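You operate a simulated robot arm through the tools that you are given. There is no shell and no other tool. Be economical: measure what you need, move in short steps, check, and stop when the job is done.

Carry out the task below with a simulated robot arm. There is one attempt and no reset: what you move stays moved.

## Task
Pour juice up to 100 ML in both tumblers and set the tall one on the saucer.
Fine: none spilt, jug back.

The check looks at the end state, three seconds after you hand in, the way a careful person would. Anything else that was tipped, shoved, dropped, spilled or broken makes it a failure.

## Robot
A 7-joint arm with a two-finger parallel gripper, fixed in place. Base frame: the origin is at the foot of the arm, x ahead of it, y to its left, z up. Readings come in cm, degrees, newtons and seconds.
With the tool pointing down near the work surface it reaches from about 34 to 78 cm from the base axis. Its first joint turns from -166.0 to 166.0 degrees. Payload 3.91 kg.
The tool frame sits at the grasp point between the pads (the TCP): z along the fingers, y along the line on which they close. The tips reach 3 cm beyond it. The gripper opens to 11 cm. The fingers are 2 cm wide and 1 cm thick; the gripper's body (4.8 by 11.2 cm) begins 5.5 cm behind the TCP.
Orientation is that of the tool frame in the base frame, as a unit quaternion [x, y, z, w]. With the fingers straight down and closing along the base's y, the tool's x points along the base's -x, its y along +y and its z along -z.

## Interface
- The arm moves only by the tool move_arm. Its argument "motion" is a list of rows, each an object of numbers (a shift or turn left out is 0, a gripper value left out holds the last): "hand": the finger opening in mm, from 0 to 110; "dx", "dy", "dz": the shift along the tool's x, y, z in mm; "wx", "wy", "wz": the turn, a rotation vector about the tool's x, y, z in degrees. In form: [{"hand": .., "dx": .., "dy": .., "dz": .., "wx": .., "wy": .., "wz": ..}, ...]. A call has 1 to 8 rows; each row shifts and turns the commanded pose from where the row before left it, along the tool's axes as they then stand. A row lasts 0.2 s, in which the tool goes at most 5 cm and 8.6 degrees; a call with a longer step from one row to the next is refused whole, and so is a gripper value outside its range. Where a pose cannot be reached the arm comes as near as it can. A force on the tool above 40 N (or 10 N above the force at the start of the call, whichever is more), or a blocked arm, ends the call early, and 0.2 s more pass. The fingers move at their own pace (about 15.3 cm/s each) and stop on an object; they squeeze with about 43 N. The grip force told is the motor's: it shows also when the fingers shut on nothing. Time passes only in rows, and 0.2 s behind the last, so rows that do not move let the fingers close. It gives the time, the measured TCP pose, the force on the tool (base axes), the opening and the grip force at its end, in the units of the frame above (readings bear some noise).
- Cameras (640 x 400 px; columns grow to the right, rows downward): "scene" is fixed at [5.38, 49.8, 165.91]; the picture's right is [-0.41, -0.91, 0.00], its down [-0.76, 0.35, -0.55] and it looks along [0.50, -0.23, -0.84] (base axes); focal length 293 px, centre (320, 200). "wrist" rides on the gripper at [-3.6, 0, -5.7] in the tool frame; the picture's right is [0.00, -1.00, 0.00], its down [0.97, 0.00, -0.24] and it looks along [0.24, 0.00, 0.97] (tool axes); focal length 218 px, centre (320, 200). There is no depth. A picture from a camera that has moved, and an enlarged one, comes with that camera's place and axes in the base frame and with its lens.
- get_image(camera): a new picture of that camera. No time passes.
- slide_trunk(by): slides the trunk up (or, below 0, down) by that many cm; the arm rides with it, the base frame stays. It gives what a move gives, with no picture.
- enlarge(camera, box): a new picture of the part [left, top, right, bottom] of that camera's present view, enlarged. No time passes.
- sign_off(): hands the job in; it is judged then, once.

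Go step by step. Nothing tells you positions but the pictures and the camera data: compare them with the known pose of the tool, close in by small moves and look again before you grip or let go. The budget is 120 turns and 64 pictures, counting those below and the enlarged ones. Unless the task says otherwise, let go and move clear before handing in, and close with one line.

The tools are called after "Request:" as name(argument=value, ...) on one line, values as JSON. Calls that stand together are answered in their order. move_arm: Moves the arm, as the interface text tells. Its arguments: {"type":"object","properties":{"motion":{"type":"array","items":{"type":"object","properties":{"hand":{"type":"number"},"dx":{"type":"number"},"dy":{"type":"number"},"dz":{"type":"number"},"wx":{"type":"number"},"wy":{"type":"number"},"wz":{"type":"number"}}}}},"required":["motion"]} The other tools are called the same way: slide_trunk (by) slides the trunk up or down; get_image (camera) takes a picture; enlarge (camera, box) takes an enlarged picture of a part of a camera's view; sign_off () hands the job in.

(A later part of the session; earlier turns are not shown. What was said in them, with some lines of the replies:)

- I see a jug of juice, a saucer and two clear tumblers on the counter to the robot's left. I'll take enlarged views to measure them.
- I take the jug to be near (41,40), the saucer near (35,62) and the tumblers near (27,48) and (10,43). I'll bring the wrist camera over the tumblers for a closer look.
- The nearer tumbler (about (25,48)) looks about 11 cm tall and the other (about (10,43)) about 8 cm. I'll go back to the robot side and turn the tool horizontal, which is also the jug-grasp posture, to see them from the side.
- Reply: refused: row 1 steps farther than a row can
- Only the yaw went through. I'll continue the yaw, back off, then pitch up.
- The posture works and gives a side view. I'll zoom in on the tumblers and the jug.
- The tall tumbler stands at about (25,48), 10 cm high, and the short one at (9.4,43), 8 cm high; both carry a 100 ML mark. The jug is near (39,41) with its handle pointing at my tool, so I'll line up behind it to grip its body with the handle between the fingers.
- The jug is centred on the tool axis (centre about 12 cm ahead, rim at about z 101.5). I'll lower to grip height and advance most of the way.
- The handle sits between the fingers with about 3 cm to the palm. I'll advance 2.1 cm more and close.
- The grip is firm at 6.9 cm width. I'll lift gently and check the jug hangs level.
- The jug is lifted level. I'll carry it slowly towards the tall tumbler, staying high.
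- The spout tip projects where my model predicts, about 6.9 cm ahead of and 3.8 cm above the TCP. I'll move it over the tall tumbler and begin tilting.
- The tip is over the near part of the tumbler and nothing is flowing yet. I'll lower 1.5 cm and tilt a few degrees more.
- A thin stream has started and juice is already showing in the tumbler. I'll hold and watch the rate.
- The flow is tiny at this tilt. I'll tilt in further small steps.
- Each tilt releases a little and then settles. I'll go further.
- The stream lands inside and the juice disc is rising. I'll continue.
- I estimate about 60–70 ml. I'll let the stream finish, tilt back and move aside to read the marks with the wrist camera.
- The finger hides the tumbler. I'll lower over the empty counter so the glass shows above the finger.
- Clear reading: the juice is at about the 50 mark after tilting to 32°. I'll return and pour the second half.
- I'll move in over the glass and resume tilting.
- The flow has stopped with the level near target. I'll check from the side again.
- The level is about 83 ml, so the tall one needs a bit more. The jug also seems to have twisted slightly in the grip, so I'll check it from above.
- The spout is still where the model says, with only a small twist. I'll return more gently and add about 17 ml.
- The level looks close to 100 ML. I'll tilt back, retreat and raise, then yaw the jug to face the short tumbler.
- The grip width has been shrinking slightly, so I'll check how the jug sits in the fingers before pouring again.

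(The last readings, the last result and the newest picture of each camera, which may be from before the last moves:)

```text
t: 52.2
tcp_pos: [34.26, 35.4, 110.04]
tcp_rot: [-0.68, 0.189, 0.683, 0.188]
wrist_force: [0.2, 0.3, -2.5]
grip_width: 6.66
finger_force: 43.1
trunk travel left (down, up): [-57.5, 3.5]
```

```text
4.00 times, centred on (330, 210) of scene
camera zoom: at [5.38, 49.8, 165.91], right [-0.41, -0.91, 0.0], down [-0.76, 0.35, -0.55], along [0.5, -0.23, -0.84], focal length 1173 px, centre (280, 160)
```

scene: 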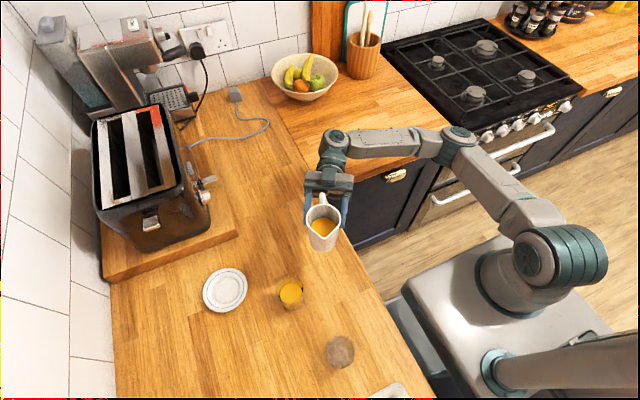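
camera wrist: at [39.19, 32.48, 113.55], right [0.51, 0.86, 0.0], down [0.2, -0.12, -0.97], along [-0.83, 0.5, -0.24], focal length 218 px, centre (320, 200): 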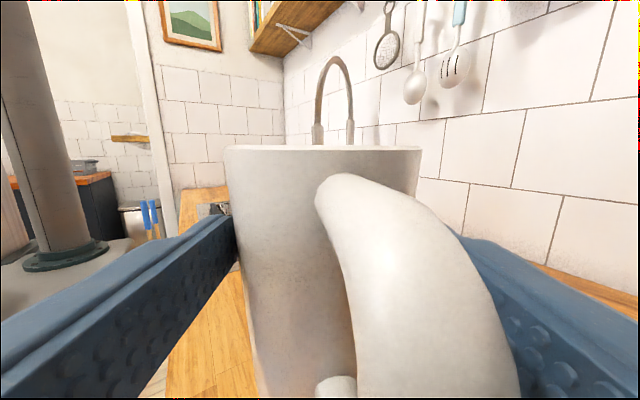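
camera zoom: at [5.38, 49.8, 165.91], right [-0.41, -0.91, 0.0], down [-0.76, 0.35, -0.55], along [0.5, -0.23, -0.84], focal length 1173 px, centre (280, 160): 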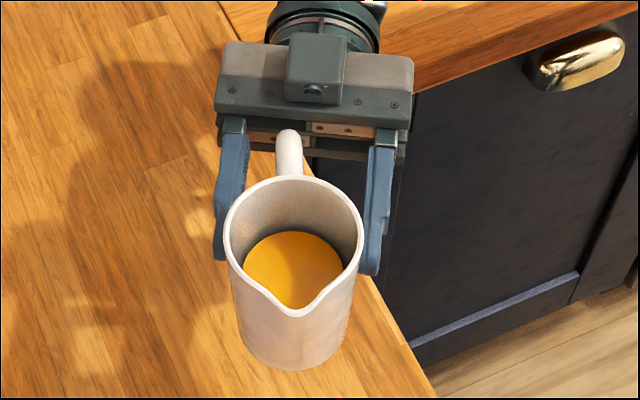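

The jug has crept forward about 0.6 cm toward the fingertips. I'll set it down on the clear counter here and regrip deeper before the second pour.

Request:
move_arm(motion=[{"dx": 8}, {"dx": 18}, {"dx": 22}, {"dx": 22}, {"dx": 20}, {"dx": 14}, {"dx": 8}, {"dx": 3}])

Request:
move_arm(motion=[{"dx": 2}, {"dx": 2}, {"dx": 1}, {}])

```text
t: 53.5
tcp_pos: [34.22, 35.24, 101.26]
tcp_rot: [0.681, -0.183, -0.681, -0.196]
wrist_force: [-4.0, -4.8, 15.4]
grip_width: 6.68
finger_force: 43.3
trunk travel left (down, up): [-57.5, 3.5]
stopped in row 6: the force on the tool passed its limit (the readings are from after the stop); the commanded pose is now the measured one
```

```text
t: 54.1
tcp_pos: [34.3, 35.35, 101.33]
tcp_rot: [-0.681, 0.182, 0.681, 0.198]
wrist_force: [-3.5, -5.0, 14.9]
grip_width: 6.67
finger_force: 42.9
trunk travel left (down, up): [-57.5, 3.5]
stopped in row 2: the force on the tool passed its limit (the readings are from after the stop); the commanded pose is now the measured one
```

Contact came earlier than expected, at z 101.3. I'll look at what is touching.

Request:
get_image(camera="scene")

Request:
enlarge(camera="scene", box=[270, 130, 390, 260])

```text
22 pictures are left
```

scene: 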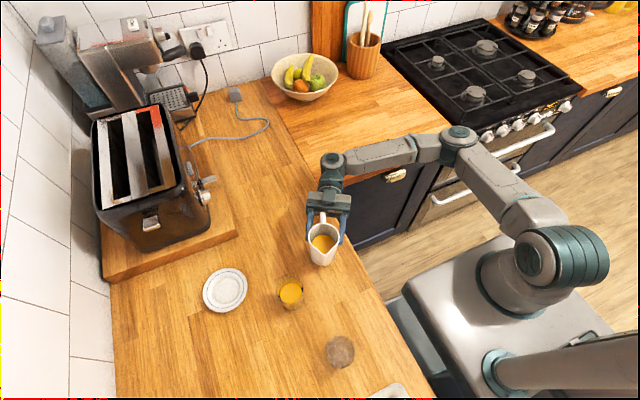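

```text
3.08 times, centred on (330, 195) of scene
camera zoom: at [5.38, 49.8, 165.91], right [-0.41, -0.91, 0.0], down [-0.76, 0.35, -0.55], along [0.5, -0.23, -0.84], focal length 902 px, centre (289, 215)
```

zoom: 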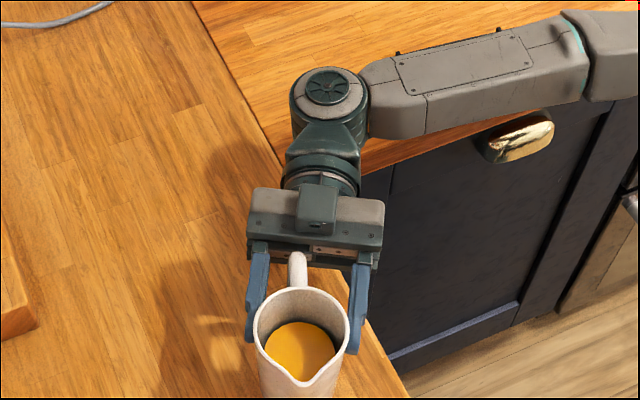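

The robot's wrist is resting on the inner-corner counter. I'll lift, yaw back to the original heading, and set the jug on its home spot to regrip.

Request:
move_arm(motion=[{"dx": -6}, {"dx": -12}, {"dx": -18}, {"dx": -18}, {"dx": -12}, {"dx": -6}, {"wx": 2, "wz": 1.2, "wy": 0.6}])

Request:
move_arm(motion=[{"wx": 5}, {"wx": 6}, {"wx": 7}, {"wx": 7}, {"wx": 7}, {"wx": 6}, {"wx": 4.8}, {"wx": 2}])

```text
t: 55.7
tcp_pos: [34.38, 35.41, 108.34]
tcp_rot: [0.679, -0.203, -0.677, -0.2]
wrist_force: [-0.5, -0.4, -2.7]
grip_width: 6.64
finger_force: 42.9
trunk travel left (down, up): [-57.5, 3.5]
```

```text
t: 57.5
tcp_pos: [34.32, 35.34, 108.35]
tcp_rot: [0.551, -0.446, -0.548, -0.444]
wrist_force: [-0.2, -0.5, -2.4]
grip_width: 6.62
finger_force: 43.1
trunk travel left (down, up): [-57.5, 3.5]
```

Request:
move_arm(motion=[{"dx": 6, "dy": -6, "dz": 2}, {"dx": 12, "dy": -13, "dz": 3}, {"dx": 16, "dy": -16, "dz": 4}, {"dx": 16, "dy": -13, "dz": 3}, {"dx": 16, "dy": -7, "dz": 1}, {"dx": 14, "dy": -2}, {"dx": 8}, {"dx": 5}])

Request:
move_arm(motion=[{"dx": 3}, {"dx": 2}, {"dx": 2}, {"dx": 1}, {"dx": 1}])

Request:
get_image(camera="wrist")

```text
t: 59.3
tcp_pos: [39.6, 37.81, 98.96]
tcp_rot: [0.551, -0.445, -0.549, -0.444]
wrist_force: [-0.4, 0.4, -2.5]
grip_width: 6.65
finger_force: 43.3
trunk travel left (down, up): [-57.5, 3.5]
```

```text
t: 60.5
tcp_pos: [39.63, 37.82, 98.14]
tcp_rot: [0.55, -0.446, -0.548, -0.445]
wrist_force: [-0.1, -0.3, -2.1]
grip_width: 6.63
finger_force: 42.8
trunk travel left (down, up): [-57.5, 3.5]
```

```text
20 pictures are left
camera wrist: at [40.96, 32.17, 101.75], right [0.98, 0.21, 0.0], down [0.05, -0.24, -0.97], along [-0.2, 0.95, -0.24], focal length 218 px, centre (320, 200)
```

wrist: 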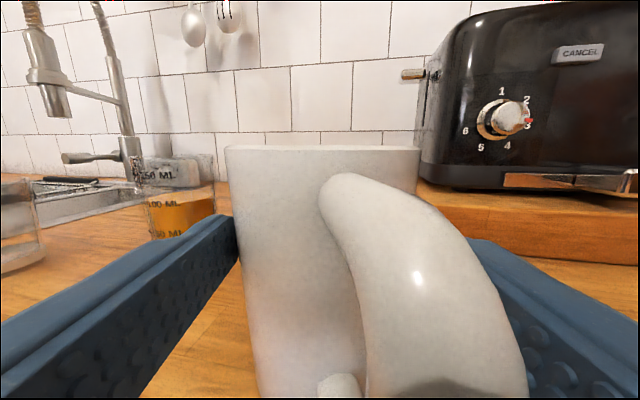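

No ground contact yet. I'll keep lowering in millimetres and read the tall tumbler.

Request:
move_arm(motion=[{"dx": 1}, {"dx": 1}, {"dx": 1}, {"dx": 1}, {}])

Request:
enlarge(camera="wrist", box=[120, 150, 240, 225])

```text
t: 61.7
tcp_pos: [39.9, 37.71, 97.95]
tcp_rot: [0.55, -0.446, -0.548, -0.446]
wrist_force: [1.7, 2.8, 18.1]
grip_width: 6.67
finger_force: 43.0
trunk travel left (down, up): [-57.5, 3.5]
```

```text
5.33 times, centred on (180, 188) of wrist
camera zoom: at [40.96, 32.06, 101.56], right [0.98, 0.21, 0.0], down [0.05, -0.24, -0.97], along [-0.2, 0.95, -0.24], focal length 1164 px, centre (1067, 267)
```

zoom: 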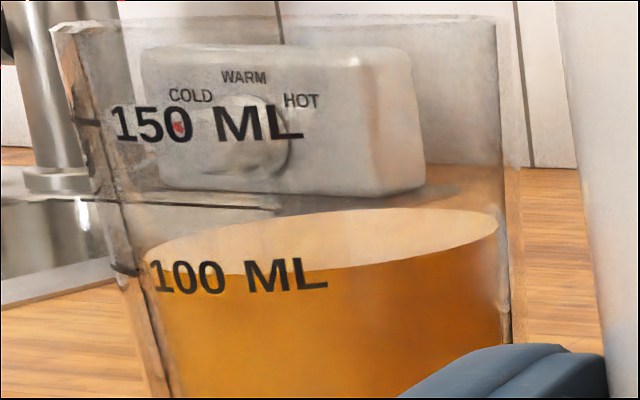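

The tall tumbler reads right at 100 ML. The jug is on the counter, so I'll release, align the tool's yaw with the handle and go a bit deeper.

Request:
move_arm(motion=[{"dx": -1.5}, {"hand": 80}, {"hand": 110}, {}, {"wx": -4.5}, {"wx": -4.5}, {"dz": 7, "dy": -3.5}, {}])

Request:
get_image(camera="wrist")

Request:
enlarge(camera="scene", box=[250, 170, 370, 250])

```text
t: 63.5
tcp_pos: [39.72, 37.94, 97.85]
tcp_rot: [-0.583, 0.403, 0.583, 0.397]
wrist_force: [-4.8, -41.3, 1.4]
grip_width: 11.01
finger_force: 0.1
trunk travel left (down, up): [-57.5, 3.5]
stopped in row 8: the force on the tool passed its limit (the readings are from after the stop); the commanded pose is now the measured one
```

```text
18 pictures are left
camera wrist: at [41.91, 32.64, 101.46], right [0.93, 0.36, -0.01], down [0.08, -0.23, -0.97], along [-0.35, 0.9, -0.24], focal length 218 px, centre (320, 200)
```

wrist: 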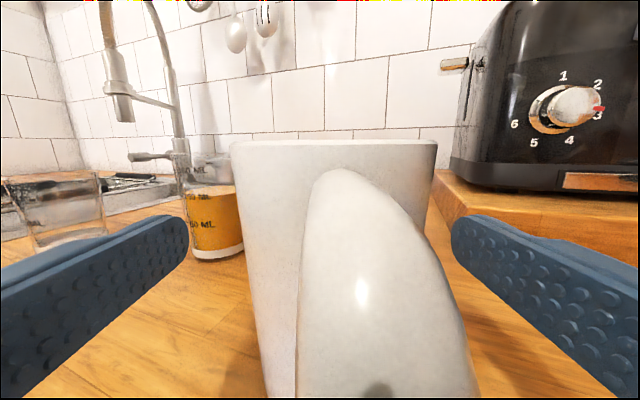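

```text
5.00 times, centred on (310, 210) of scene
camera zoom: at [5.38, 49.8, 165.91], right [-0.41, -0.91, 0.0], down [-0.76, 0.35, -0.55], along [0.5, -0.23, -0.84], focal length 1466 px, centre (370, 150)
```

zoom: 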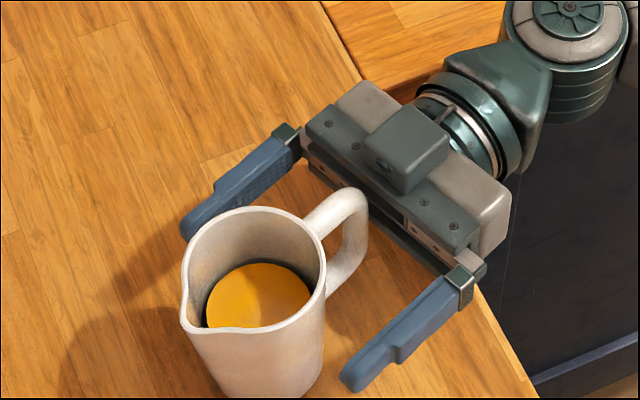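

The tool was blocked: most likely the robot's wrist presses on the counter edge (or the palm on the handle). I'll back off, pitch the nose down 12° to lift the wrist, and come in again.

Request:
move_arm(motion=[{"dz": -10}, {"wy": 4}, {"wy": 4}, {"wy": 4}, {"dx": -4, "dy": -4}, {}])

Request:
move_arm(motion=[{"dz": 5, "dx": -1}, {"dz": 5, "dx": -1}, {}])

Request:
enlarge(camera="scene", box=[250, 170, 370, 250])

Request:
get_image(camera="wrist")

```text
t: 64.9
tcp_pos: [40.45, 37.83, 98.24]
tcp_rot: [0.643, -0.442, -0.518, -0.351]
wrist_force: [-0.2, 0.1, -0.7]
grip_width: 11.01
finger_force: 0.0
trunk travel left (down, up): [-57.5, 3.5]
```

```text
t: 65.7
tcp_pos: [39.99, 38.75, 98.23]
tcp_rot: [0.642, -0.442, -0.518, -0.352]
wrist_force: [0.2, -1.0, 1.7]
grip_width: 11.01
finger_force: 0.1
trunk travel left (down, up): [-57.5, 3.5]
```

```text
5.00 times, centred on (310, 210) of scene
camera zoom: at [5.38, 49.8, 165.91], right [-0.41, -0.91, 0.0], down [-0.76, 0.35, -0.55], along [0.5, -0.23, -0.84], focal length 1466 px, centre (370, 150)
```

zoom: 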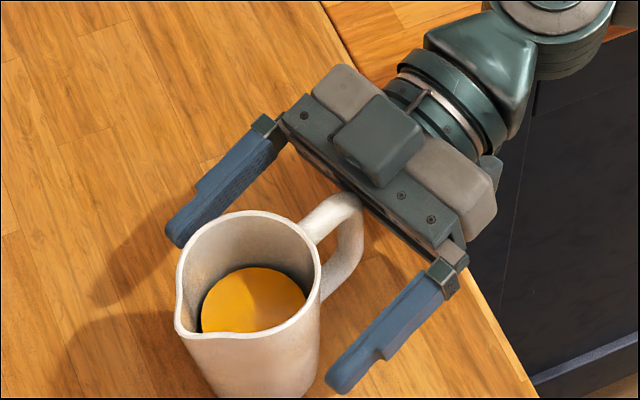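

```text
15 pictures are left
camera wrist: at [41.85, 34.22, 102.83], right [0.93, 0.36, -0.01], down [0.16, -0.41, -0.9], along [-0.33, 0.83, -0.44], focal length 218 px, centre (320, 200)
```

wrist: 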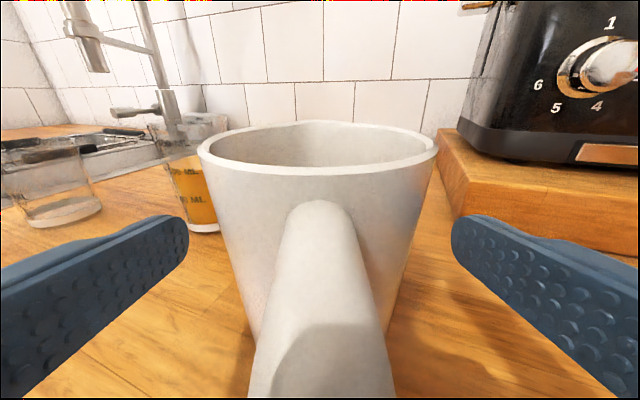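

Now well aligned and deeper. Closing the fingers and lifting slowly.

Request:
move_arm(motion=[{"dz": -1}, {"hand": 85}, {"hand": 72}, {"hand": 0}, {}, {}])

Request:
move_arm(motion=[{"dx": -4, "dz": -1}, {"dx": -8, "dz": -2}, {"dx": -12, "dz": -3}, {"dx": -16, "dz": -3}, {"dx": -18, "dz": -4}, {"dx": -18, "dz": -4}, {"dx": -14, "dz": -3}, {"dx": -8, "dz": -2}])

```text
t: 67.1
tcp_pos: [40.07, 38.67, 98.1]
tcp_rot: [0.642, -0.442, -0.519, -0.352]
wrist_force: [-1.6, -0.3, 0.6]
grip_width: 6.87
finger_force: 43.1
trunk travel left (down, up): [-57.5, 3.5]
```

```text
t: 68.9
tcp_pos: [40.13, 38.8, 108.14]
tcp_rot: [0.643, -0.442, -0.518, -0.351]
wrist_force: [0.5, 0.8, -1.9]
grip_width: 6.89
finger_force: 43.0
trunk travel left (down, up): [-57.5, 3.5]
```

The grip holds at 6.89 cm. I'll carry the jug gently leftward, then yaw toward the short tumbler.

Request:
move_arm(motion=[{"dx": -1.1, "dy": 4, "dz": 0.8}, {"dx": -2.9, "dy": 10, "dz": 2}, {"dx": -5.4, "dy": 19, "dz": 4}, {"dx": -6.8, "dy": 24, "dz": 5}, {"dx": -7.2, "dy": 25, "dz": 5}, {"dx": -6.1, "dy": 21.5, "dz": 4.4}, {"dx": -4.3, "dy": 15, "dz": 3}, {"dx": -2.2, "dy": 8, "dz": 1.5}])

Request:
move_arm(motion=[{"wx": -2, "wz": -0.4}, {"wx": -5, "wz": -1}, {"wx": -7, "wz": -1.5}, {"wx": -8, "wz": -1.7}, {"wx": -8, "wz": -1.7}, {"wx": -8, "wz": -1.7}, {"wx": -6.5, "wz": -1.4}, {"wx": -3.5, "wz": -0.8}])

Request:
get_image(camera="scene")

```text
t: 70.7
tcp_pos: [27.14, 37.12, 111.26]
tcp_rot: [0.642, -0.441, -0.519, -0.352]
wrist_force: [1.1, -0.7, -3.3]
grip_width: 6.89
finger_force: 43.2
trunk travel left (down, up): [-57.5, 3.5]
```

```text
t: 72.5
tcp_pos: [27.21, 37.17, 111.17]
tcp_rot: [0.765, -0.135, -0.622, -0.104]
wrist_force: [-0.6, -0.6, -2.6]
grip_width: 6.9
finger_force: 43.1
trunk travel left (down, up): [-57.5, 3.5]
```

```text
14 pictures are left
```

scene: 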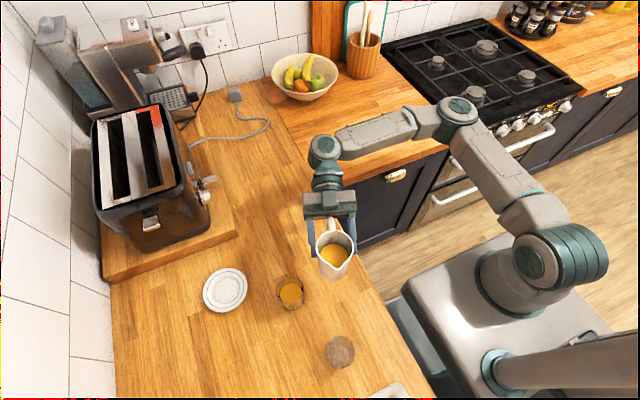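

The jug faces the short tumbler. I'll move toward it, staying high, then tilt most of the way before descending.

Request:
move_arm(motion=[{"dz": 4}, {"dz": 10, "dy": 1}, {"dz": 17, "dy": 1}, {"dz": 20, "dy": 1}, {"dz": 19, "dx": 1}, {"dz": 15, "dx": 1, "dy": 0.7}, {"dz": 8}, {"dz": 3.5}])

Request:
move_arm(motion=[{"wy": 3}, {"wy": 5}, {"wy": 7}, {"wy": 7}, {"wy": 7}, {"wy": 5}, {"wy": 3}, {"wy": 2}])

Request:
enlarge(camera="scene", box=[280, 270, 400, 370])

```text
t: 74.3
tcp_pos: [18.15, 39.97, 109.03]
tcp_rot: [0.765, -0.136, -0.621, -0.104]
wrist_force: [0.2, -0.5, -1.9]
grip_width: 6.89
finger_force: 42.7
trunk travel left (down, up): [-57.5, 3.5]
```

```text
t: 76.1
tcp_pos: [18.18, 40.02, 109.02]
tcp_rot: [0.929, -0.162, -0.33, -0.053]
wrist_force: [0.1, 0.3, -2.7]
grip_width: 6.88
finger_force: 43.3
trunk travel left (down, up): [-57.5, 3.5]
```

```text
4.00 times, centred on (340, 320) of scene
camera zoom: at [5.38, 49.8, 165.91], right [-0.41, -0.91, 0.0], down [-0.76, 0.35, -0.55], along [0.5, -0.23, -0.84], focal length 1173 px, centre (240, -280)
```

zoom: 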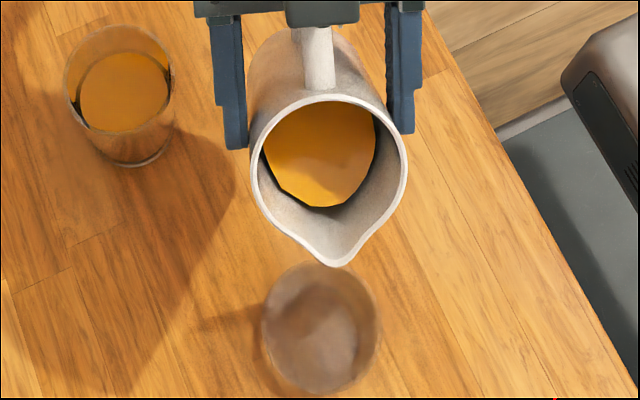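

The tip tracks the model. I'll descend over the glass and tilt on.

Request:
move_arm(motion=[{"dx": 5, "dz": 10}, {"dx": 7, "dz": 14}, {"dx": 5, "dz": 10}, {"dx": 2.5, "dz": 5}, {"wy": 3}, {"wy": 3}, {"wy": 1.5}, {}])

Request:
move_arm(motion=[{"wy": 1}, {"wy": 1}, {"wy": 1}, {"wy": 1}, {}, {}])

Request:
enlarge(camera="scene", box=[280, 290, 400, 370])

```text
t: 77.9
tcp_pos: [17.22, 40.23, 104.81]
tcp_rot: [0.948, -0.165, -0.269, -0.042]
wrist_force: [-0.2, -0.7, -2.9]
grip_width: 6.89
finger_force: 42.9
trunk travel left (down, up): [-57.5, 3.5]
```

```text
t: 79.3
tcp_pos: [17.28, 40.29, 104.75]
tcp_rot: [0.957, -0.167, -0.236, -0.036]
wrist_force: [0.3, 0.6, -3.1]
grip_width: 6.88
finger_force: 42.8
trunk travel left (down, up): [-57.5, 3.5]
```

```text
5.00 times, centred on (340, 330) of scene
camera zoom: at [5.38, 49.8, 165.91], right [-0.41, -0.91, 0.0], down [-0.76, 0.35, -0.55], along [0.5, -0.23, -0.84], focal length 1466 px, centre (220, -450)
```

zoom: 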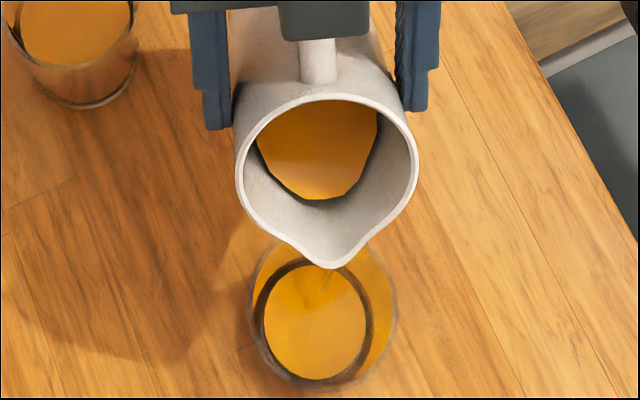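

Juice is landing in the glass. I'll continue tilting while raising and advancing to hold the spout in place.

Request:
move_arm(motion=[{"wy": 1.5, "dx": -1.8, "dz": -1.3}, {"wy": 1.5, "dx": -1.8, "dz": -1.3}, {"wy": 1.5, "dx": -1.8, "dz": -1.3}, {"wy": 1.5, "dx": -1.8, "dz": -1.3}, {"wy": 1.5, "dx": -1.8, "dz": -1.3}, {}, {}, {}])

Request:
enlarge(camera="scene", box=[280, 290, 400, 370])

```text
t: 81.1
tcp_pos: [16.6, 40.41, 105.72]
tcp_rot: [0.97, -0.169, -0.172, -0.025]
wrist_force: [-0.9, -0.2, -2.9]
grip_width: 6.91
finger_force: 43.3
trunk travel left (down, up): [-57.5, 3.5]
```

```text
5.00 times, centred on (340, 330) of scene
camera zoom: at [5.38, 49.8, 165.91], right [-0.41, -0.91, 0.0], down [-0.76, 0.35, -0.55], along [0.5, -0.23, -0.84], focal length 1466 px, centre (220, -450)
```

zoom: 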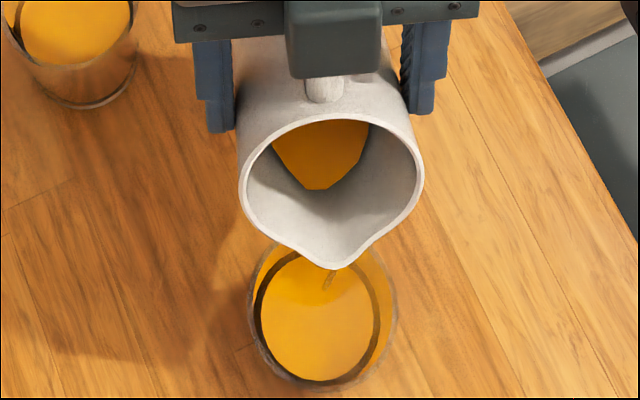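

Request:
move_arm(motion=[{"wy": 1.5, "dx": -1.8, "dz": -1.5}, {"wy": 1.5, "dx": -1.8, "dz": -1.5}, {"wy": 1.5, "dx": -1.8, "dz": -1.5}, {"wy": 1.5, "dx": -1.8, "dz": -1.5}, {"wy": 1.5, "dx": -1.8, "dz": -1.5}, {}, {}, {}])

Request:
enlarge(camera="scene", box=[280, 290, 400, 370])

```text
t: 82.9
tcp_pos: [16.12, 40.56, 106.86]
tcp_rot: [0.979, -0.17, -0.108, -0.015]
wrist_force: [-0.6, -1.3, -1.6]
grip_width: 6.89
finger_force: 42.8
trunk travel left (down, up): [-57.5, 3.5]
```

```text
5.00 times, centred on (340, 330) of scene
camera zoom: at [5.38, 49.8, 165.91], right [-0.41, -0.91, 0.0], down [-0.76, 0.35, -0.55], along [0.5, -0.23, -0.84], focal length 1466 px, centre (220, -450)
```

zoom: 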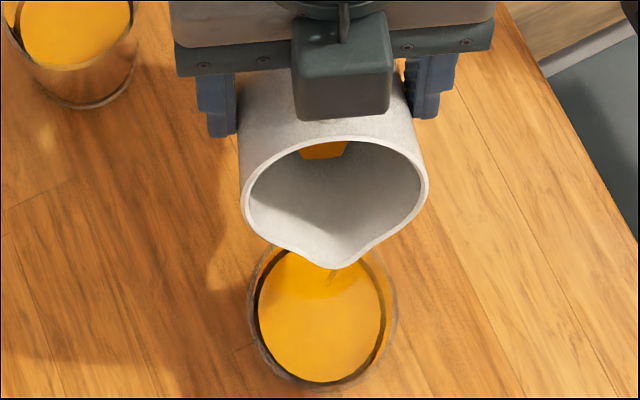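

Nearly there; I'll let it finish, tilt back and go for a side view of the short tumbler's marks.

Request:
move_arm(motion=[{}, {}, {}, {}, {"wy": -4}, {"wy": -8}, {"wy": -8, "dx": -3}, {"wy": -8, "dx": -3}])

Request:
move_arm(motion=[{"wy": -8, "dz": -5}, {"wy": -8, "dz": -10}, {"wy": -8, "dz": -15}, {"wy": -8, "dz": -18}, {"wy": -5.5, "dz": -18}, {"dz": -18}, {"dz": -14}, {"dz": -8}])

```text
t: 84.7
tcp_pos: [15.75, 40.96, 106.99]
tcp_rot: [0.924, -0.163, -0.342, -0.057]
wrist_force: [0.4, -0.6, -2.4]
grip_width: 6.87
finger_force: 42.9
trunk travel left (down, up): [-57.5, 3.5]
```

```text
t: 86.5
tcp_pos: [24.69, 37.46, 110.97]
tcp_rot: [0.765, -0.134, -0.622, -0.103]
wrist_force: [-0.2, 0.1, -2.2]
grip_width: 6.9
finger_force: 43.4
trunk travel left (down, up): [-57.5, 3.5]
```

Request:
move_arm(motion=[{"wx": 2, "wz": 0.4}, {"wx": 5, "wz": 1}, {"wx": 7, "wz": 1.5}, {"wx": 8, "wz": 1.7}, {"wx": 8, "wz": 1.7}, {"wx": 8, "wz": 1.7}, {"wx": 6.5, "wz": 1.4}, {"wx": 3.5, "wz": 0.8}])

Request:
move_arm(motion=[{"dx": 1, "dy": -4, "dz": -0.8}, {"dx": 3, "dy": -12, "dz": -2}, {"dx": 6, "dy": -22, "dz": -4}, {"dx": 10, "dy": -27, "dz": -4}, {"dx": 14, "dy": -28, "dz": -4}, {"dx": 18, "dy": -24, "dz": -4}, {"dx": 18, "dy": -18, "dz": -2}, {"dx": 12, "dy": -8}])

Request:
enlarge(camera="wrist", box=[0, 130, 120, 230])

```text
t: 88.3
tcp_pos: [24.67, 37.55, 110.9]
tcp_rot: [0.641, -0.442, -0.519, -0.353]
wrist_force: [0.0, -0.8, -2.5]
grip_width: 6.92
finger_force: 43.3
trunk travel left (down, up): [-57.5, 3.5]
```

```text
t: 90.1
tcp_pos: [39.36, 39.26, 103.2]
tcp_rot: [0.642, -0.441, -0.52, -0.351]
wrist_force: [-0.3, 0.4, -2.3]
grip_width: 6.87
finger_force: 42.6
trunk travel left (down, up): [-57.5, 3.5]
```

```text
4.00 times, centred on (60, 180) of wrist
camera zoom: at [41.22, 34.71, 107.95], right [0.93, 0.36, -0.01], down [0.15, -0.41, -0.9], along [-0.33, 0.83, -0.44], focal length 873 px, centre (1360, 280)
```

zoom: 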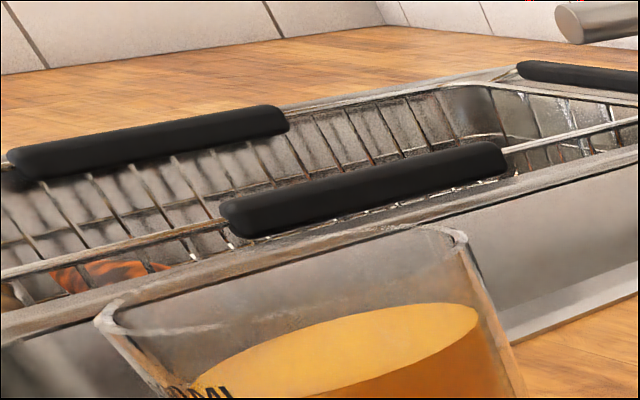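

Request:
enlarge(camera="wrist", box=[0, 185, 120, 260])

```text
5.33 times, centred on (60, 222) of wrist
camera zoom: at [41.22, 34.71, 107.95], right [0.93, 0.36, -0.01], down [0.15, -0.41, -0.9], along [-0.33, 0.83, -0.44], focal length 1164 px, centre (1707, 80)
```

zoom: 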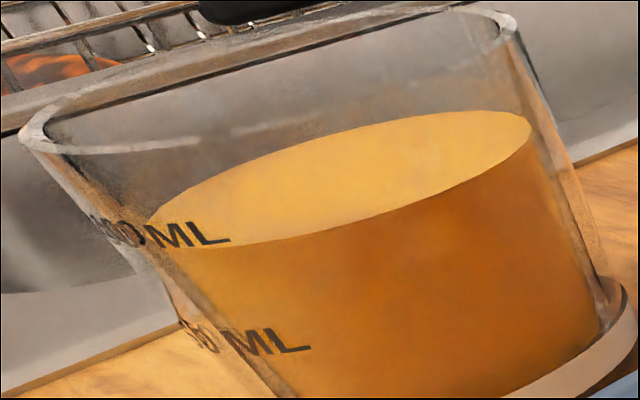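

The short tumbler reads about 94–95 ml, slightly under the mark, so I'll go back for a small top-up (about 1.2° past the last tilt).

Request:
move_arm(motion=[{"dx": -12, "dy": 8}, {"dx": -18, "dy": 18, "dz": 2}, {"dx": -18, "dy": 24, "dz": 4}, {"dx": -14, "dy": 28, "dz": 4}, {"dx": -10, "dy": 27, "dz": 4}, {"dx": -6, "dy": 22, "dz": 4}, {"dx": -3, "dy": 12, "dz": 2}, {"dx": -1, "dy": 4, "dz": 0.8}])

Request:
move_arm(motion=[{"wx": -2, "wz": -0.4}, {"wx": -5, "wz": -1}, {"wx": -7, "wz": -1.5}, {"wx": -8, "wz": -1.7}, {"wx": -8, "wz": -1.7}, {"wx": -8, "wz": -1.7}, {"wx": -6.5, "wz": -1.4}, {"wx": -3.5, "wz": -0.8}])

Request:
move_arm(motion=[{"dz": 5}, {"dz": 10}, {"dz": 15, "dx": 2}, {"dz": 16, "dx": 3}, {"dz": 13, "dx": 2}, {"dz": 7}, {"dz": 3}, {"wy": 3}])

Request:
move_arm(motion=[{"wy": 5}, {"wy": 7}, {"wy": 8}, {"wy": 8}, {"wy": 7}, {"wy": 5}, {"wy": 4}, {"wy": 3}])

```text
t: 91.9
tcp_pos: [24.65, 37.54, 110.99]
tcp_rot: [0.641, -0.442, -0.519, -0.352]
wrist_force: [0.8, -0.1, -2.4]
grip_width: 6.89
finger_force: 43.0
trunk travel left (down, up): [-57.5, 3.5]
```

```text
t: 93.7
tcp_pos: [24.74, 37.57, 110.9]
tcp_rot: [0.764, -0.134, -0.622, -0.104]
wrist_force: [-0.7, 0.0, -2.1]
grip_width: 6.87
finger_force: 42.8
trunk travel left (down, up): [-57.5, 3.5]
```

```text
t: 95.5
tcp_pos: [18.3, 39.81, 108.84]
tcp_rot: [0.78, -0.137, -0.602, -0.1]
wrist_force: [0.3, 0.4, -1.4]
grip_width: 6.9
finger_force: 42.9
trunk travel left (down, up): [-57.5, 3.5]
```

```text
t: 97.3
tcp_pos: [18.53, 39.7, 108.86]
tcp_rot: [0.955, -0.167, -0.24, -0.038]
wrist_force: [-0.1, 0.5, -2.2]
grip_width: 6.84
finger_force: 42.9
trunk travel left (down, up): [-57.5, 3.5]
```

Request:
move_arm(motion=[{"dx": -3, "dz": 7}, {"dx": -5, "dz": 11}, {"dx": -5, "dz": 10}, {"wy": 4}, {"wy": 4}, {"wy": 3}, {"wy": 2}, {}])

Request:
enlarge(camera="scene", box=[280, 290, 400, 370])

```text
t: 99.1
tcp_pos: [16.12, 40.74, 107.0]
tcp_rot: [0.977, -0.169, -0.13, -0.019]
wrist_force: [0.1, 0.0, -2.9]
grip_width: 6.89
finger_force: 43.2
trunk travel left (down, up): [-57.5, 3.5]
```

```text
5.00 times, centred on (340, 330) of scene
camera zoom: at [5.38, 49.8, 165.91], right [-0.41, -0.91, 0.0], down [-0.76, 0.35, -0.55], along [0.5, -0.23, -0.84], focal length 1466 px, centre (220, -450)
```

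zoom: 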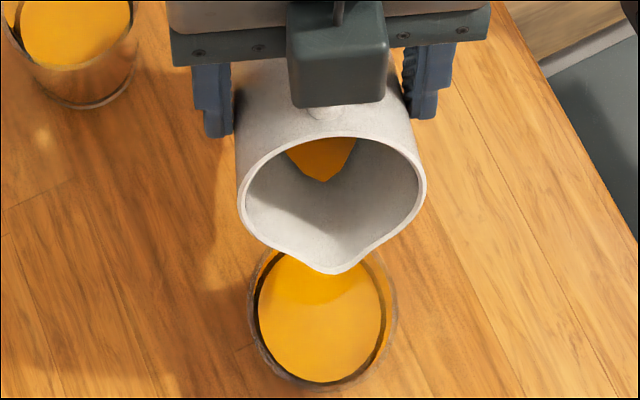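

Request:
move_arm(motion=[{"wy": 1.5}, {"wy": 1}, {"wy": 0.6}, {"wy": 0.6}, {}, {}, {}, {}])

Request:
move_arm(motion=[{}, {}, {"wy": -4}, {"wy": -8}, {"wy": -8, "dx": -3}, {"wy": -8, "dx": -3}])

Request:
move_arm(motion=[{"wy": -8, "dz": -5}, {"wy": -8, "dz": -10}, {"wy": -8, "dz": -15}, {"wy": -8, "dz": -18}, {"wy": -6.7, "dz": -18}, {"dz": -18}, {"dz": -14}, {"dz": -8}])

Request:
move_arm(motion=[{"wx": 2, "wz": 0.4}, {"wx": 5, "wz": 1}, {"wx": 7, "wz": 1.5}, {"wx": 8, "wz": 1.7}, {"wx": 8, "wz": 1.7}, {"wx": 8, "wz": 1.7}, {"wx": 6.5, "wz": 1.4}, {"wx": 3.5, "wz": 0.8}])

Request:
move_arm(motion=[{"dx": 1, "dy": -4, "dz": -0.8}, {"dx": 3, "dy": -12, "dz": -2}, {"dx": 6, "dy": -22, "dz": -4}, {"dx": 10, "dy": -27, "dz": -4}, {"dx": 14, "dy": -28, "dz": -4}, {"dx": 18, "dy": -24, "dz": -4}, {"dx": 18, "dy": -18, "dz": -2}, {"dx": 12, "dy": -8}])

Request:
enlarge(camera="wrist", box=[0, 185, 120, 260])

```text
t: 100.9
tcp_pos: [16.06, 40.7, 107.25]
tcp_rot: [0.981, -0.169, -0.099, -0.013]
wrist_force: [0.1, 0.2, -3.0]
grip_width: 6.92
finger_force: 42.4
trunk travel left (down, up): [-57.5, 3.5]
```

```text
t: 102.3
tcp_pos: [15.72, 40.82, 107.35]
tcp_rot: [0.927, -0.162, -0.334, -0.054]
wrist_force: [-0.1, -0.7, -2.9]
grip_width: 6.88
finger_force: 42.8
trunk travel left (down, up): [-57.5, 3.5]
```

```text
t: 104.1
tcp_pos: [24.71, 37.75, 111.3]
tcp_rot: [0.764, -0.135, -0.622, -0.105]
wrist_force: [-0.8, 0.5, -4.1]
grip_width: 6.9
finger_force: 43.2
trunk travel left (down, up): [-57.5, 3.5]
```

```text
t: 105.9
tcp_pos: [24.67, 37.74, 111.49]
tcp_rot: [0.641, -0.442, -0.521, -0.352]
wrist_force: [0.1, 0.5, -2.1]
grip_width: 6.91
finger_force: 42.7
trunk travel left (down, up): [-57.5, 3.5]
```

```text
t: 107.7
tcp_pos: [39.34, 39.38, 103.65]
tcp_rot: [0.641, -0.442, -0.52, -0.352]
wrist_force: [0.5, 0.0, -3.0]
grip_width: 6.88
finger_force: 43.1
trunk travel left (down, up): [-57.5, 3.5]
```

```text
5.33 times, centred on (60, 222) of wrist
camera zoom: at [41.22, 34.76, 108.36], right [0.93, 0.36, -0.01], down [0.15, -0.41, -0.9], along [-0.33, 0.84, -0.44], focal length 1164 px, centre (1707, 80)
```

zoom: 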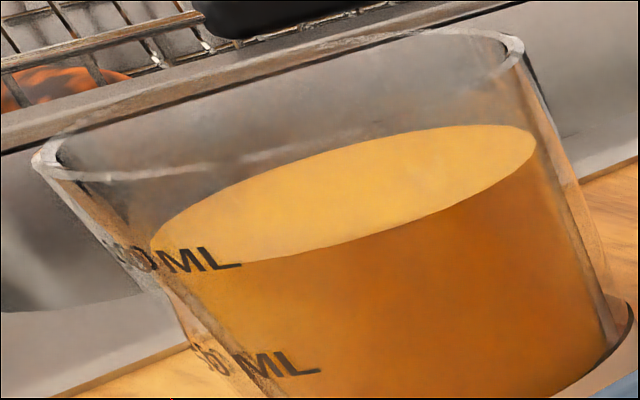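

The short tumbler now reads right at 100 ML. I'll return the jug to its original spot.

Request:
move_arm(motion=[{"dx": 6, "dy": -2, "dz": -2}, {"dx": 12, "dy": -2.3, "dz": -2}, {"dx": 13, "dz": 1}, {"dx": 10, "dz": 2}, {"dx": 6, "dz": 1.3}, {"dx": 3, "dz": 0.6}, {"dx": 2, "dz": 0.4}, {"dx": 1}])

Request:
move_arm(motion=[{"dx": 1}, {"dx": 1}, {"dx": 0.7}, {}])

```text
t: 109.5
tcp_pos: [40.02, 38.48, 98.55]
tcp_rot: [0.641, -0.441, -0.521, -0.351]
wrist_force: [0.3, 0.2, -2.7]
grip_width: 6.89
finger_force: 42.9
trunk travel left (down, up): [-57.5, 3.5]
```

```text
t: 110.5
tcp_pos: [39.96, 38.5, 98.21]
tcp_rot: [0.641, -0.442, -0.52, -0.352]
wrist_force: [-0.5, -0.9, -1.8]
grip_width: 6.89
finger_force: 42.9
trunk travel left (down, up): [-57.5, 3.5]
```

Request:
move_arm(motion=[{"dx": 0.7}, {"dx": 0.7}, {"dx": 0.7}, {}])

```text
t: 111.5
tcp_pos: [40.0, 38.41, 98.22]
tcp_rot: [0.641, -0.441, -0.52, -0.352]
wrist_force: [-0.4, 2.1, 3.4]
grip_width: 6.88
finger_force: 42.8
trunk travel left (down, up): [-57.5, 3.5]
```

The jug is touching down. I'll release and withdraw straight back.

Request:
move_arm(motion=[{"hand": 80}, {"hand": 110}, {}, {"dz": -10}, {"dz": -25}, {"dz": -35}, {"dz": -35}, {"dz": -25}])

Request:
get_image(camera="scene")

```text
t: 113.3
tcp_pos: [44.79, 26.67, 100.86]
tcp_rot: [0.641, -0.441, -0.52, -0.352]
wrist_force: [-0.4, -0.3, -0.7]
grip_width: 11.01
finger_force: 0.1
trunk travel left (down, up): [-57.5, 3.5]
```

```text
5 pictures are left
```

scene: 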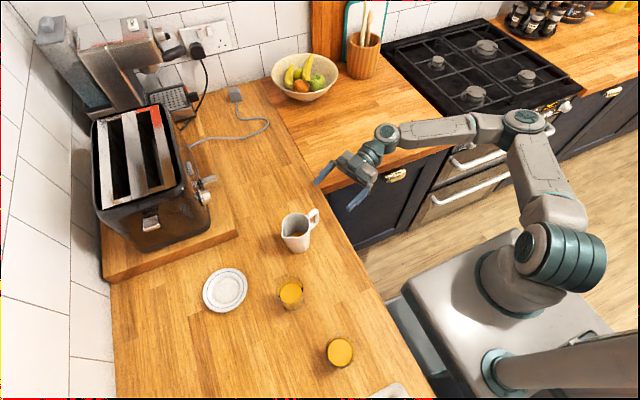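

The jug is home. Now I'll rise and turn the tool straight down for the tall tumbler.

Request:
move_arm(motion=[{"dx": -20, "dz": -4}, {"dx": -44, "dz": -9}, {"dx": -44, "dz": -9}, {"dx": -44, "dz": -9}, {"dx": -44, "dz": -9}, {"dx": -20, "dz": -4}, {"wy": 8.5}, {"wy": 8.5}])

Request:
move_arm(motion=[{"wy": 8.5}, {"wy": 8.5}, {"wy": 8.5}, {"wy": 8.5}, {"wy": 8.5}, {"wy": 8.5}, {"wy": 8.5}, {"wy": 1.5}])

```text
t: 115.1
tcp_pos: [44.49, 26.88, 123.05]
tcp_rot: [0.712, -0.488, -0.419, -0.282]
wrist_force: [0.0, 0.1, -0.1]
grip_width: 11.01
finger_force: 0.1
trunk travel left (down, up): [-57.5, 3.5]
```

```text
t: 116.9
tcp_pos: [44.77, 26.82, 122.95]
tcp_rot: [0.825, -0.565, 0.0, 0.004]
wrist_force: [-1.1, 0.0, 0.1]
grip_width: 10.99
finger_force: 0.1
trunk travel left (down, up): [-57.5, 3.5]
```

Request:
move_arm(motion=[{"dx": -38.4, "dy": 15.4, "dz": 8}, {"dx": -38.4, "dy": 15.4, "dz": 8}, {"dx": -38.4, "dy": 15.4, "dz": 8}, {"dx": -38.4, "dy": 15.4, "dz": 8}, {"dx": -38.4, "dy": 15.4, "dz": 8}, {"dx": -38.4, "dy": 15.4, "dz": 8}, {"dx": -38.4, "dy": 15.4, "dz": 8}, {}])

Request:
get_image(camera="wrist")

```text
t: 118.7
tcp_pos: [24.6, 47.8, 117.07]
tcp_rot: [0.825, -0.565, -0.001, 0.005]
wrist_force: [0.4, 0.1, 0.1]
grip_width: 10.99
finger_force: 0.0
trunk travel left (down, up): [-57.5, 3.5]
```

```text
4 pictures are left
camera wrist: at [23.38, 51.17, 122.87], right [0.93, 0.36, -0.01], down [0.35, -0.9, 0.24], along [0.08, -0.23, -0.97], focal length 218 px, centre (320, 200)
```

wrist: 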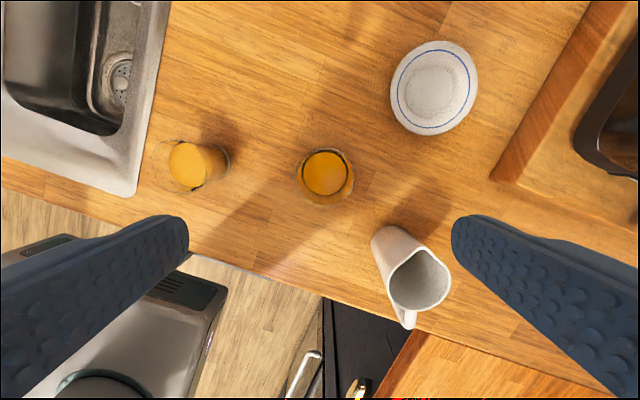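

The tall tumbler is at about (24.9,48.3) and the saucer at about (34.5,62.7). I'll descend around the glass and grip it.

Request:
move_arm(motion=[{"dx": -3.6, "dy": -4.6, "dz": 20}, {"dz": 40}, {"dz": 40}, {"dz": 40}, {"dz": 30}, {"dz": 20}, {"dz": 9}, {}])

Request:
move_arm(motion=[{"hand": 90}, {"hand": 75}, {"hand": 66}, {"hand": 60}, {"hand": 0}, {}, {}])

```text
t: 120.5
tcp_pos: [25.19, 48.49, 97.43]
tcp_rot: [0.826, -0.564, -0.001, 0.005]
wrist_force: [1.2, 0.9, 1.0]
grip_width: 11.0
finger_force: 0.2
trunk travel left (down, up): [-57.5, 3.5]
```

```text
t: 122.1
tcp_pos: [25.15, 48.48, 97.54]
tcp_rot: [0.826, -0.564, -0.001, 0.005]
wrist_force: [-0.2, 0.9, 0.1]
grip_width: 5.66
finger_force: 42.9
trunk travel left (down, up): [-57.5, 3.5]
```

Gripped at 5.7 cm. I'll lift gently and carry it level toward the saucer.

Request:
move_arm(motion=[{"dz": -3}, {"dz": -8}, {"dz": -12}, {"dz": -13}, {"dz": -10}, {"dz": -4}, {"dx": -3, "dy": -4}, {"dx": -6, "dy": -8}])

Request:
move_arm(motion=[{"dx": -10, "dy": -14}, {"dx": -13, "dy": -19}, {"dx": -15, "dy": -22}, {"dx": -15, "dy": -22}, {"dx": -14, "dy": -19}, {"dx": -11, "dy": -15}, {"dx": -7.5, "dy": -10.4}, {"dx": -4, "dy": -5}])

Request:
enlarge(camera="scene", box=[165, 220, 325, 320])

```text
t: 123.9
tcp_pos: [25.89, 49.6, 102.22]
tcp_rot: [0.825, -0.564, -0.002, 0.005]
wrist_force: [-0.5, 0.9, -2.1]
grip_width: 5.63
finger_force: 43.0
trunk travel left (down, up): [-57.5, 3.5]
```

```text
t: 125.7
tcp_pos: [34.59, 62.66, 102.28]
tcp_rot: [0.825, -0.564, -0.001, 0.005]
wrist_force: [-0.4, 0.2, -1.0]
grip_width: 5.65
finger_force: 42.8
trunk travel left (down, up): [-57.5, 3.5]
```

```text
4.00 times, centred on (245, 270) of scene
camera zoom: at [5.38, 49.8, 165.91], right [-0.41, -0.91, 0.0], down [-0.76, 0.35, -0.55], along [0.5, -0.23, -0.84], focal length 1173 px, centre (620, -80)
```

zoom: 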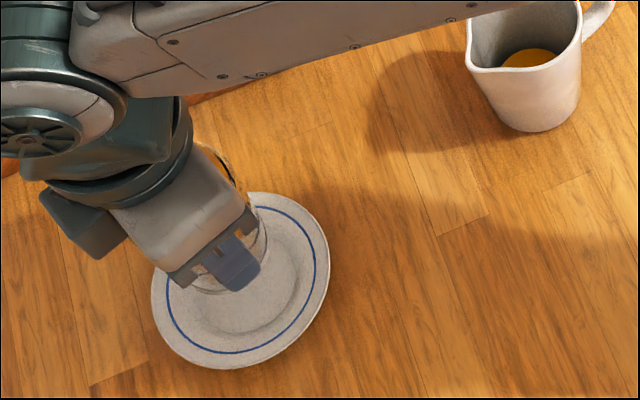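

The glass is over the saucer's centre. I'll lower it until contact.

Request:
move_arm(motion=[{"dz": 5}, {"dz": 9}, {"dz": 8}, {"dz": 5}, {"dz": 3}, {"dz": 2}, {"dz": 1}, {}])

Request:
move_arm(motion=[{"dz": 1}, {"dz": 1}, {"dz": 1}, {}])

```text
t: 127.5
tcp_pos: [34.39, 62.53, 98.88]
tcp_rot: [0.826, -0.564, -0.001, 0.005]
wrist_force: [-0.2, 0.4, -1.4]
grip_width: 5.62
finger_force: 43.2
trunk travel left (down, up): [-57.5, 3.5]
```

```text
t: 128.5
tcp_pos: [34.29, 62.5, 98.52]
tcp_rot: [0.826, -0.564, -0.001, 0.004]
wrist_force: [-0.9, 0.7, -1.1]
grip_width: 5.64
finger_force: 42.9
trunk travel left (down, up): [-57.5, 3.5]
```

Request:
move_arm(motion=[{"dz": 1}, {"dz": 1}, {}])

```text
t: 129.3
tcp_pos: [34.33, 62.62, 98.43]
tcp_rot: [0.825, -0.565, -0.001, 0.005]
wrist_force: [0.4, 0.5, -2.2]
grip_width: 5.67
finger_force: 43.1
trunk travel left (down, up): [-57.5, 3.5]
```

Request:
move_arm(motion=[{"dz": 1}, {"dz": 1}, {}])

Request:
enlarge(camera="scene", box=[185, 240, 285, 320])

```text
t: 130.1
tcp_pos: [34.35, 62.57, 98.23]
tcp_rot: [0.826, -0.564, -0.001, 0.004]
wrist_force: [-0.3, 0.4, -1.0]
grip_width: 5.64
finger_force: 42.6
trunk travel left (down, up): [-57.5, 3.5]
```

```text
5.00 times, centred on (235, 280) of scene
camera zoom: at [5.38, 49.8, 165.91], right [-0.41, -0.91, 0.0], down [-0.76, 0.35, -0.55], along [0.5, -0.23, -0.84], focal length 1466 px, centre (745, -200)
```

zoom: 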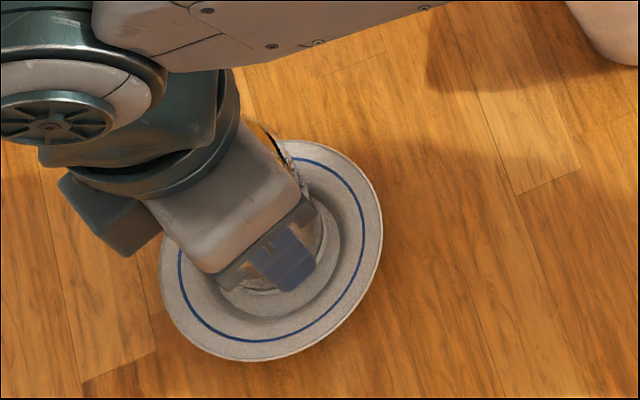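

The glass sits within the well's circle. I'll lower the last millimetres to contact.

Request:
move_arm(motion=[{"dz": 1}, {"dz": 1}, {}])

```text
t: 130.9
tcp_pos: [34.35, 62.64, 98.11]
tcp_rot: [0.825, -0.564, -0.001, 0.005]
wrist_force: [-0.1, 0.0, -2.2]
grip_width: 5.64
finger_force: 42.8
trunk travel left (down, up): [-57.5, 3.5]
```

Request:
move_arm(motion=[{"dz": 1}, {"dz": 1}, {}])

```text
t: 131.7
tcp_pos: [34.37, 62.59, 98.02]
tcp_rot: [0.826, -0.564, 0.0, 0.003]
wrist_force: [0.8, 3.3, 9.3]
grip_width: 5.62
finger_force: 43.3
trunk travel left (down, up): [-57.5, 3.5]
```

Contact confirmed. I'll ease off, open and rise straight up.

Request:
move_arm(motion=[{"dz": -0.5}, {"hand": 62}, {"hand": 75}, {"hand": 90}, {}, {"dz": -10}, {"dz": -25}, {"dz": -40}])

Request:
move_arm(motion=[{"dz": -45}, {"dz": -45}, {"dx": 40}, {"dx": 45}, {"dx": 45}, {"dx": 45}, {"dx": 45}, {"dx": 30}])

Request:
get_image(camera="scene")

```text
t: 133.5
tcp_pos: [34.37, 62.48, 105.56]
tcp_rot: [0.826, -0.564, -0.002, 0.005]
wrist_force: [0.2, -0.8, 0.4]
grip_width: 9.01
finger_force: 0.1
trunk travel left (down, up): [-57.5, 3.5]
```

```text
t: 135.3
tcp_pos: [43.77, 39.33, 114.48]
tcp_rot: [0.825, -0.565, -0.002, 0.004]
wrist_force: [-0.2, -0.3, 0.0]
grip_width: 9.01
finger_force: 0.0
trunk travel left (down, up): [-57.5, 3.5]
```

```text
1 pictures are left
```

scene: 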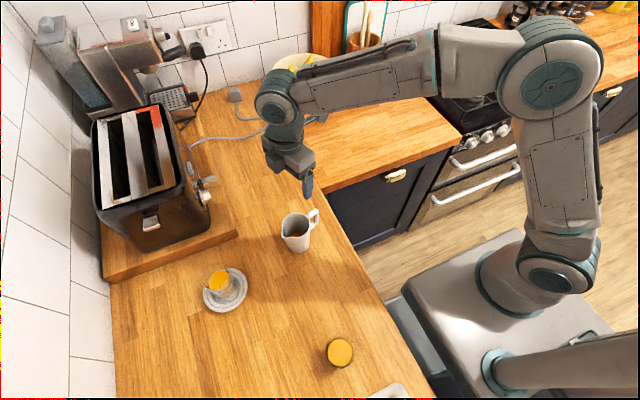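

The tall glass stands on the saucer and the jug is home with nothing spilt. One last close look, after moving the hand up clear of the jug.

Request:
move_arm(motion=[{"dz": -45}, {"dz": -45}])

Request:
enlarge(camera="scene", box=[190, 200, 370, 380])

```text
t: 135.9
tcp_pos: [43.57, 39.42, 123.59]
tcp_rot: [0.826, -0.564, 0.0, 0.003]
wrist_force: [0.3, 0.3, 0.5]
grip_width: 8.98
finger_force: 0.0
trunk travel left (down, up): [-57.5, 3.5]
```

```text
2.22 times, centred on (280, 290) of scene
camera zoom: at [5.38, 49.8, 165.91], right [-0.41, -0.91, 0.0], down [-0.76, 0.35, -0.55], along [0.5, -0.23, -0.84], focal length 652 px, centre (409, 0)
```

zoom: 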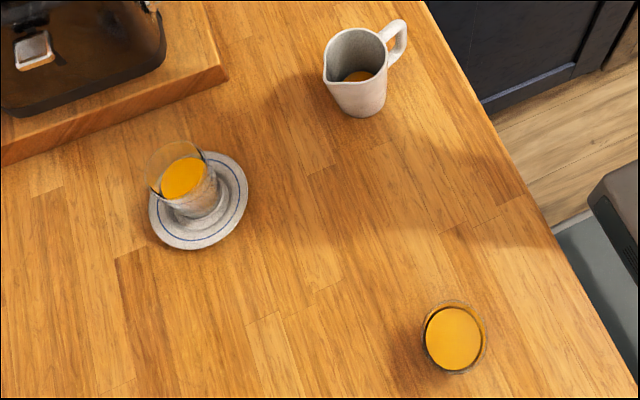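

Everything is upright and in place, with no spills visible, so I'm handing in.

Request:
sign_off()

```text
The job is handed in.
```

Both tumblers read about 100 ML by eye against their marks, the tall one is standing on the saucer, and the jug is back at its spot to within about half a centimetre, with no spills visible.
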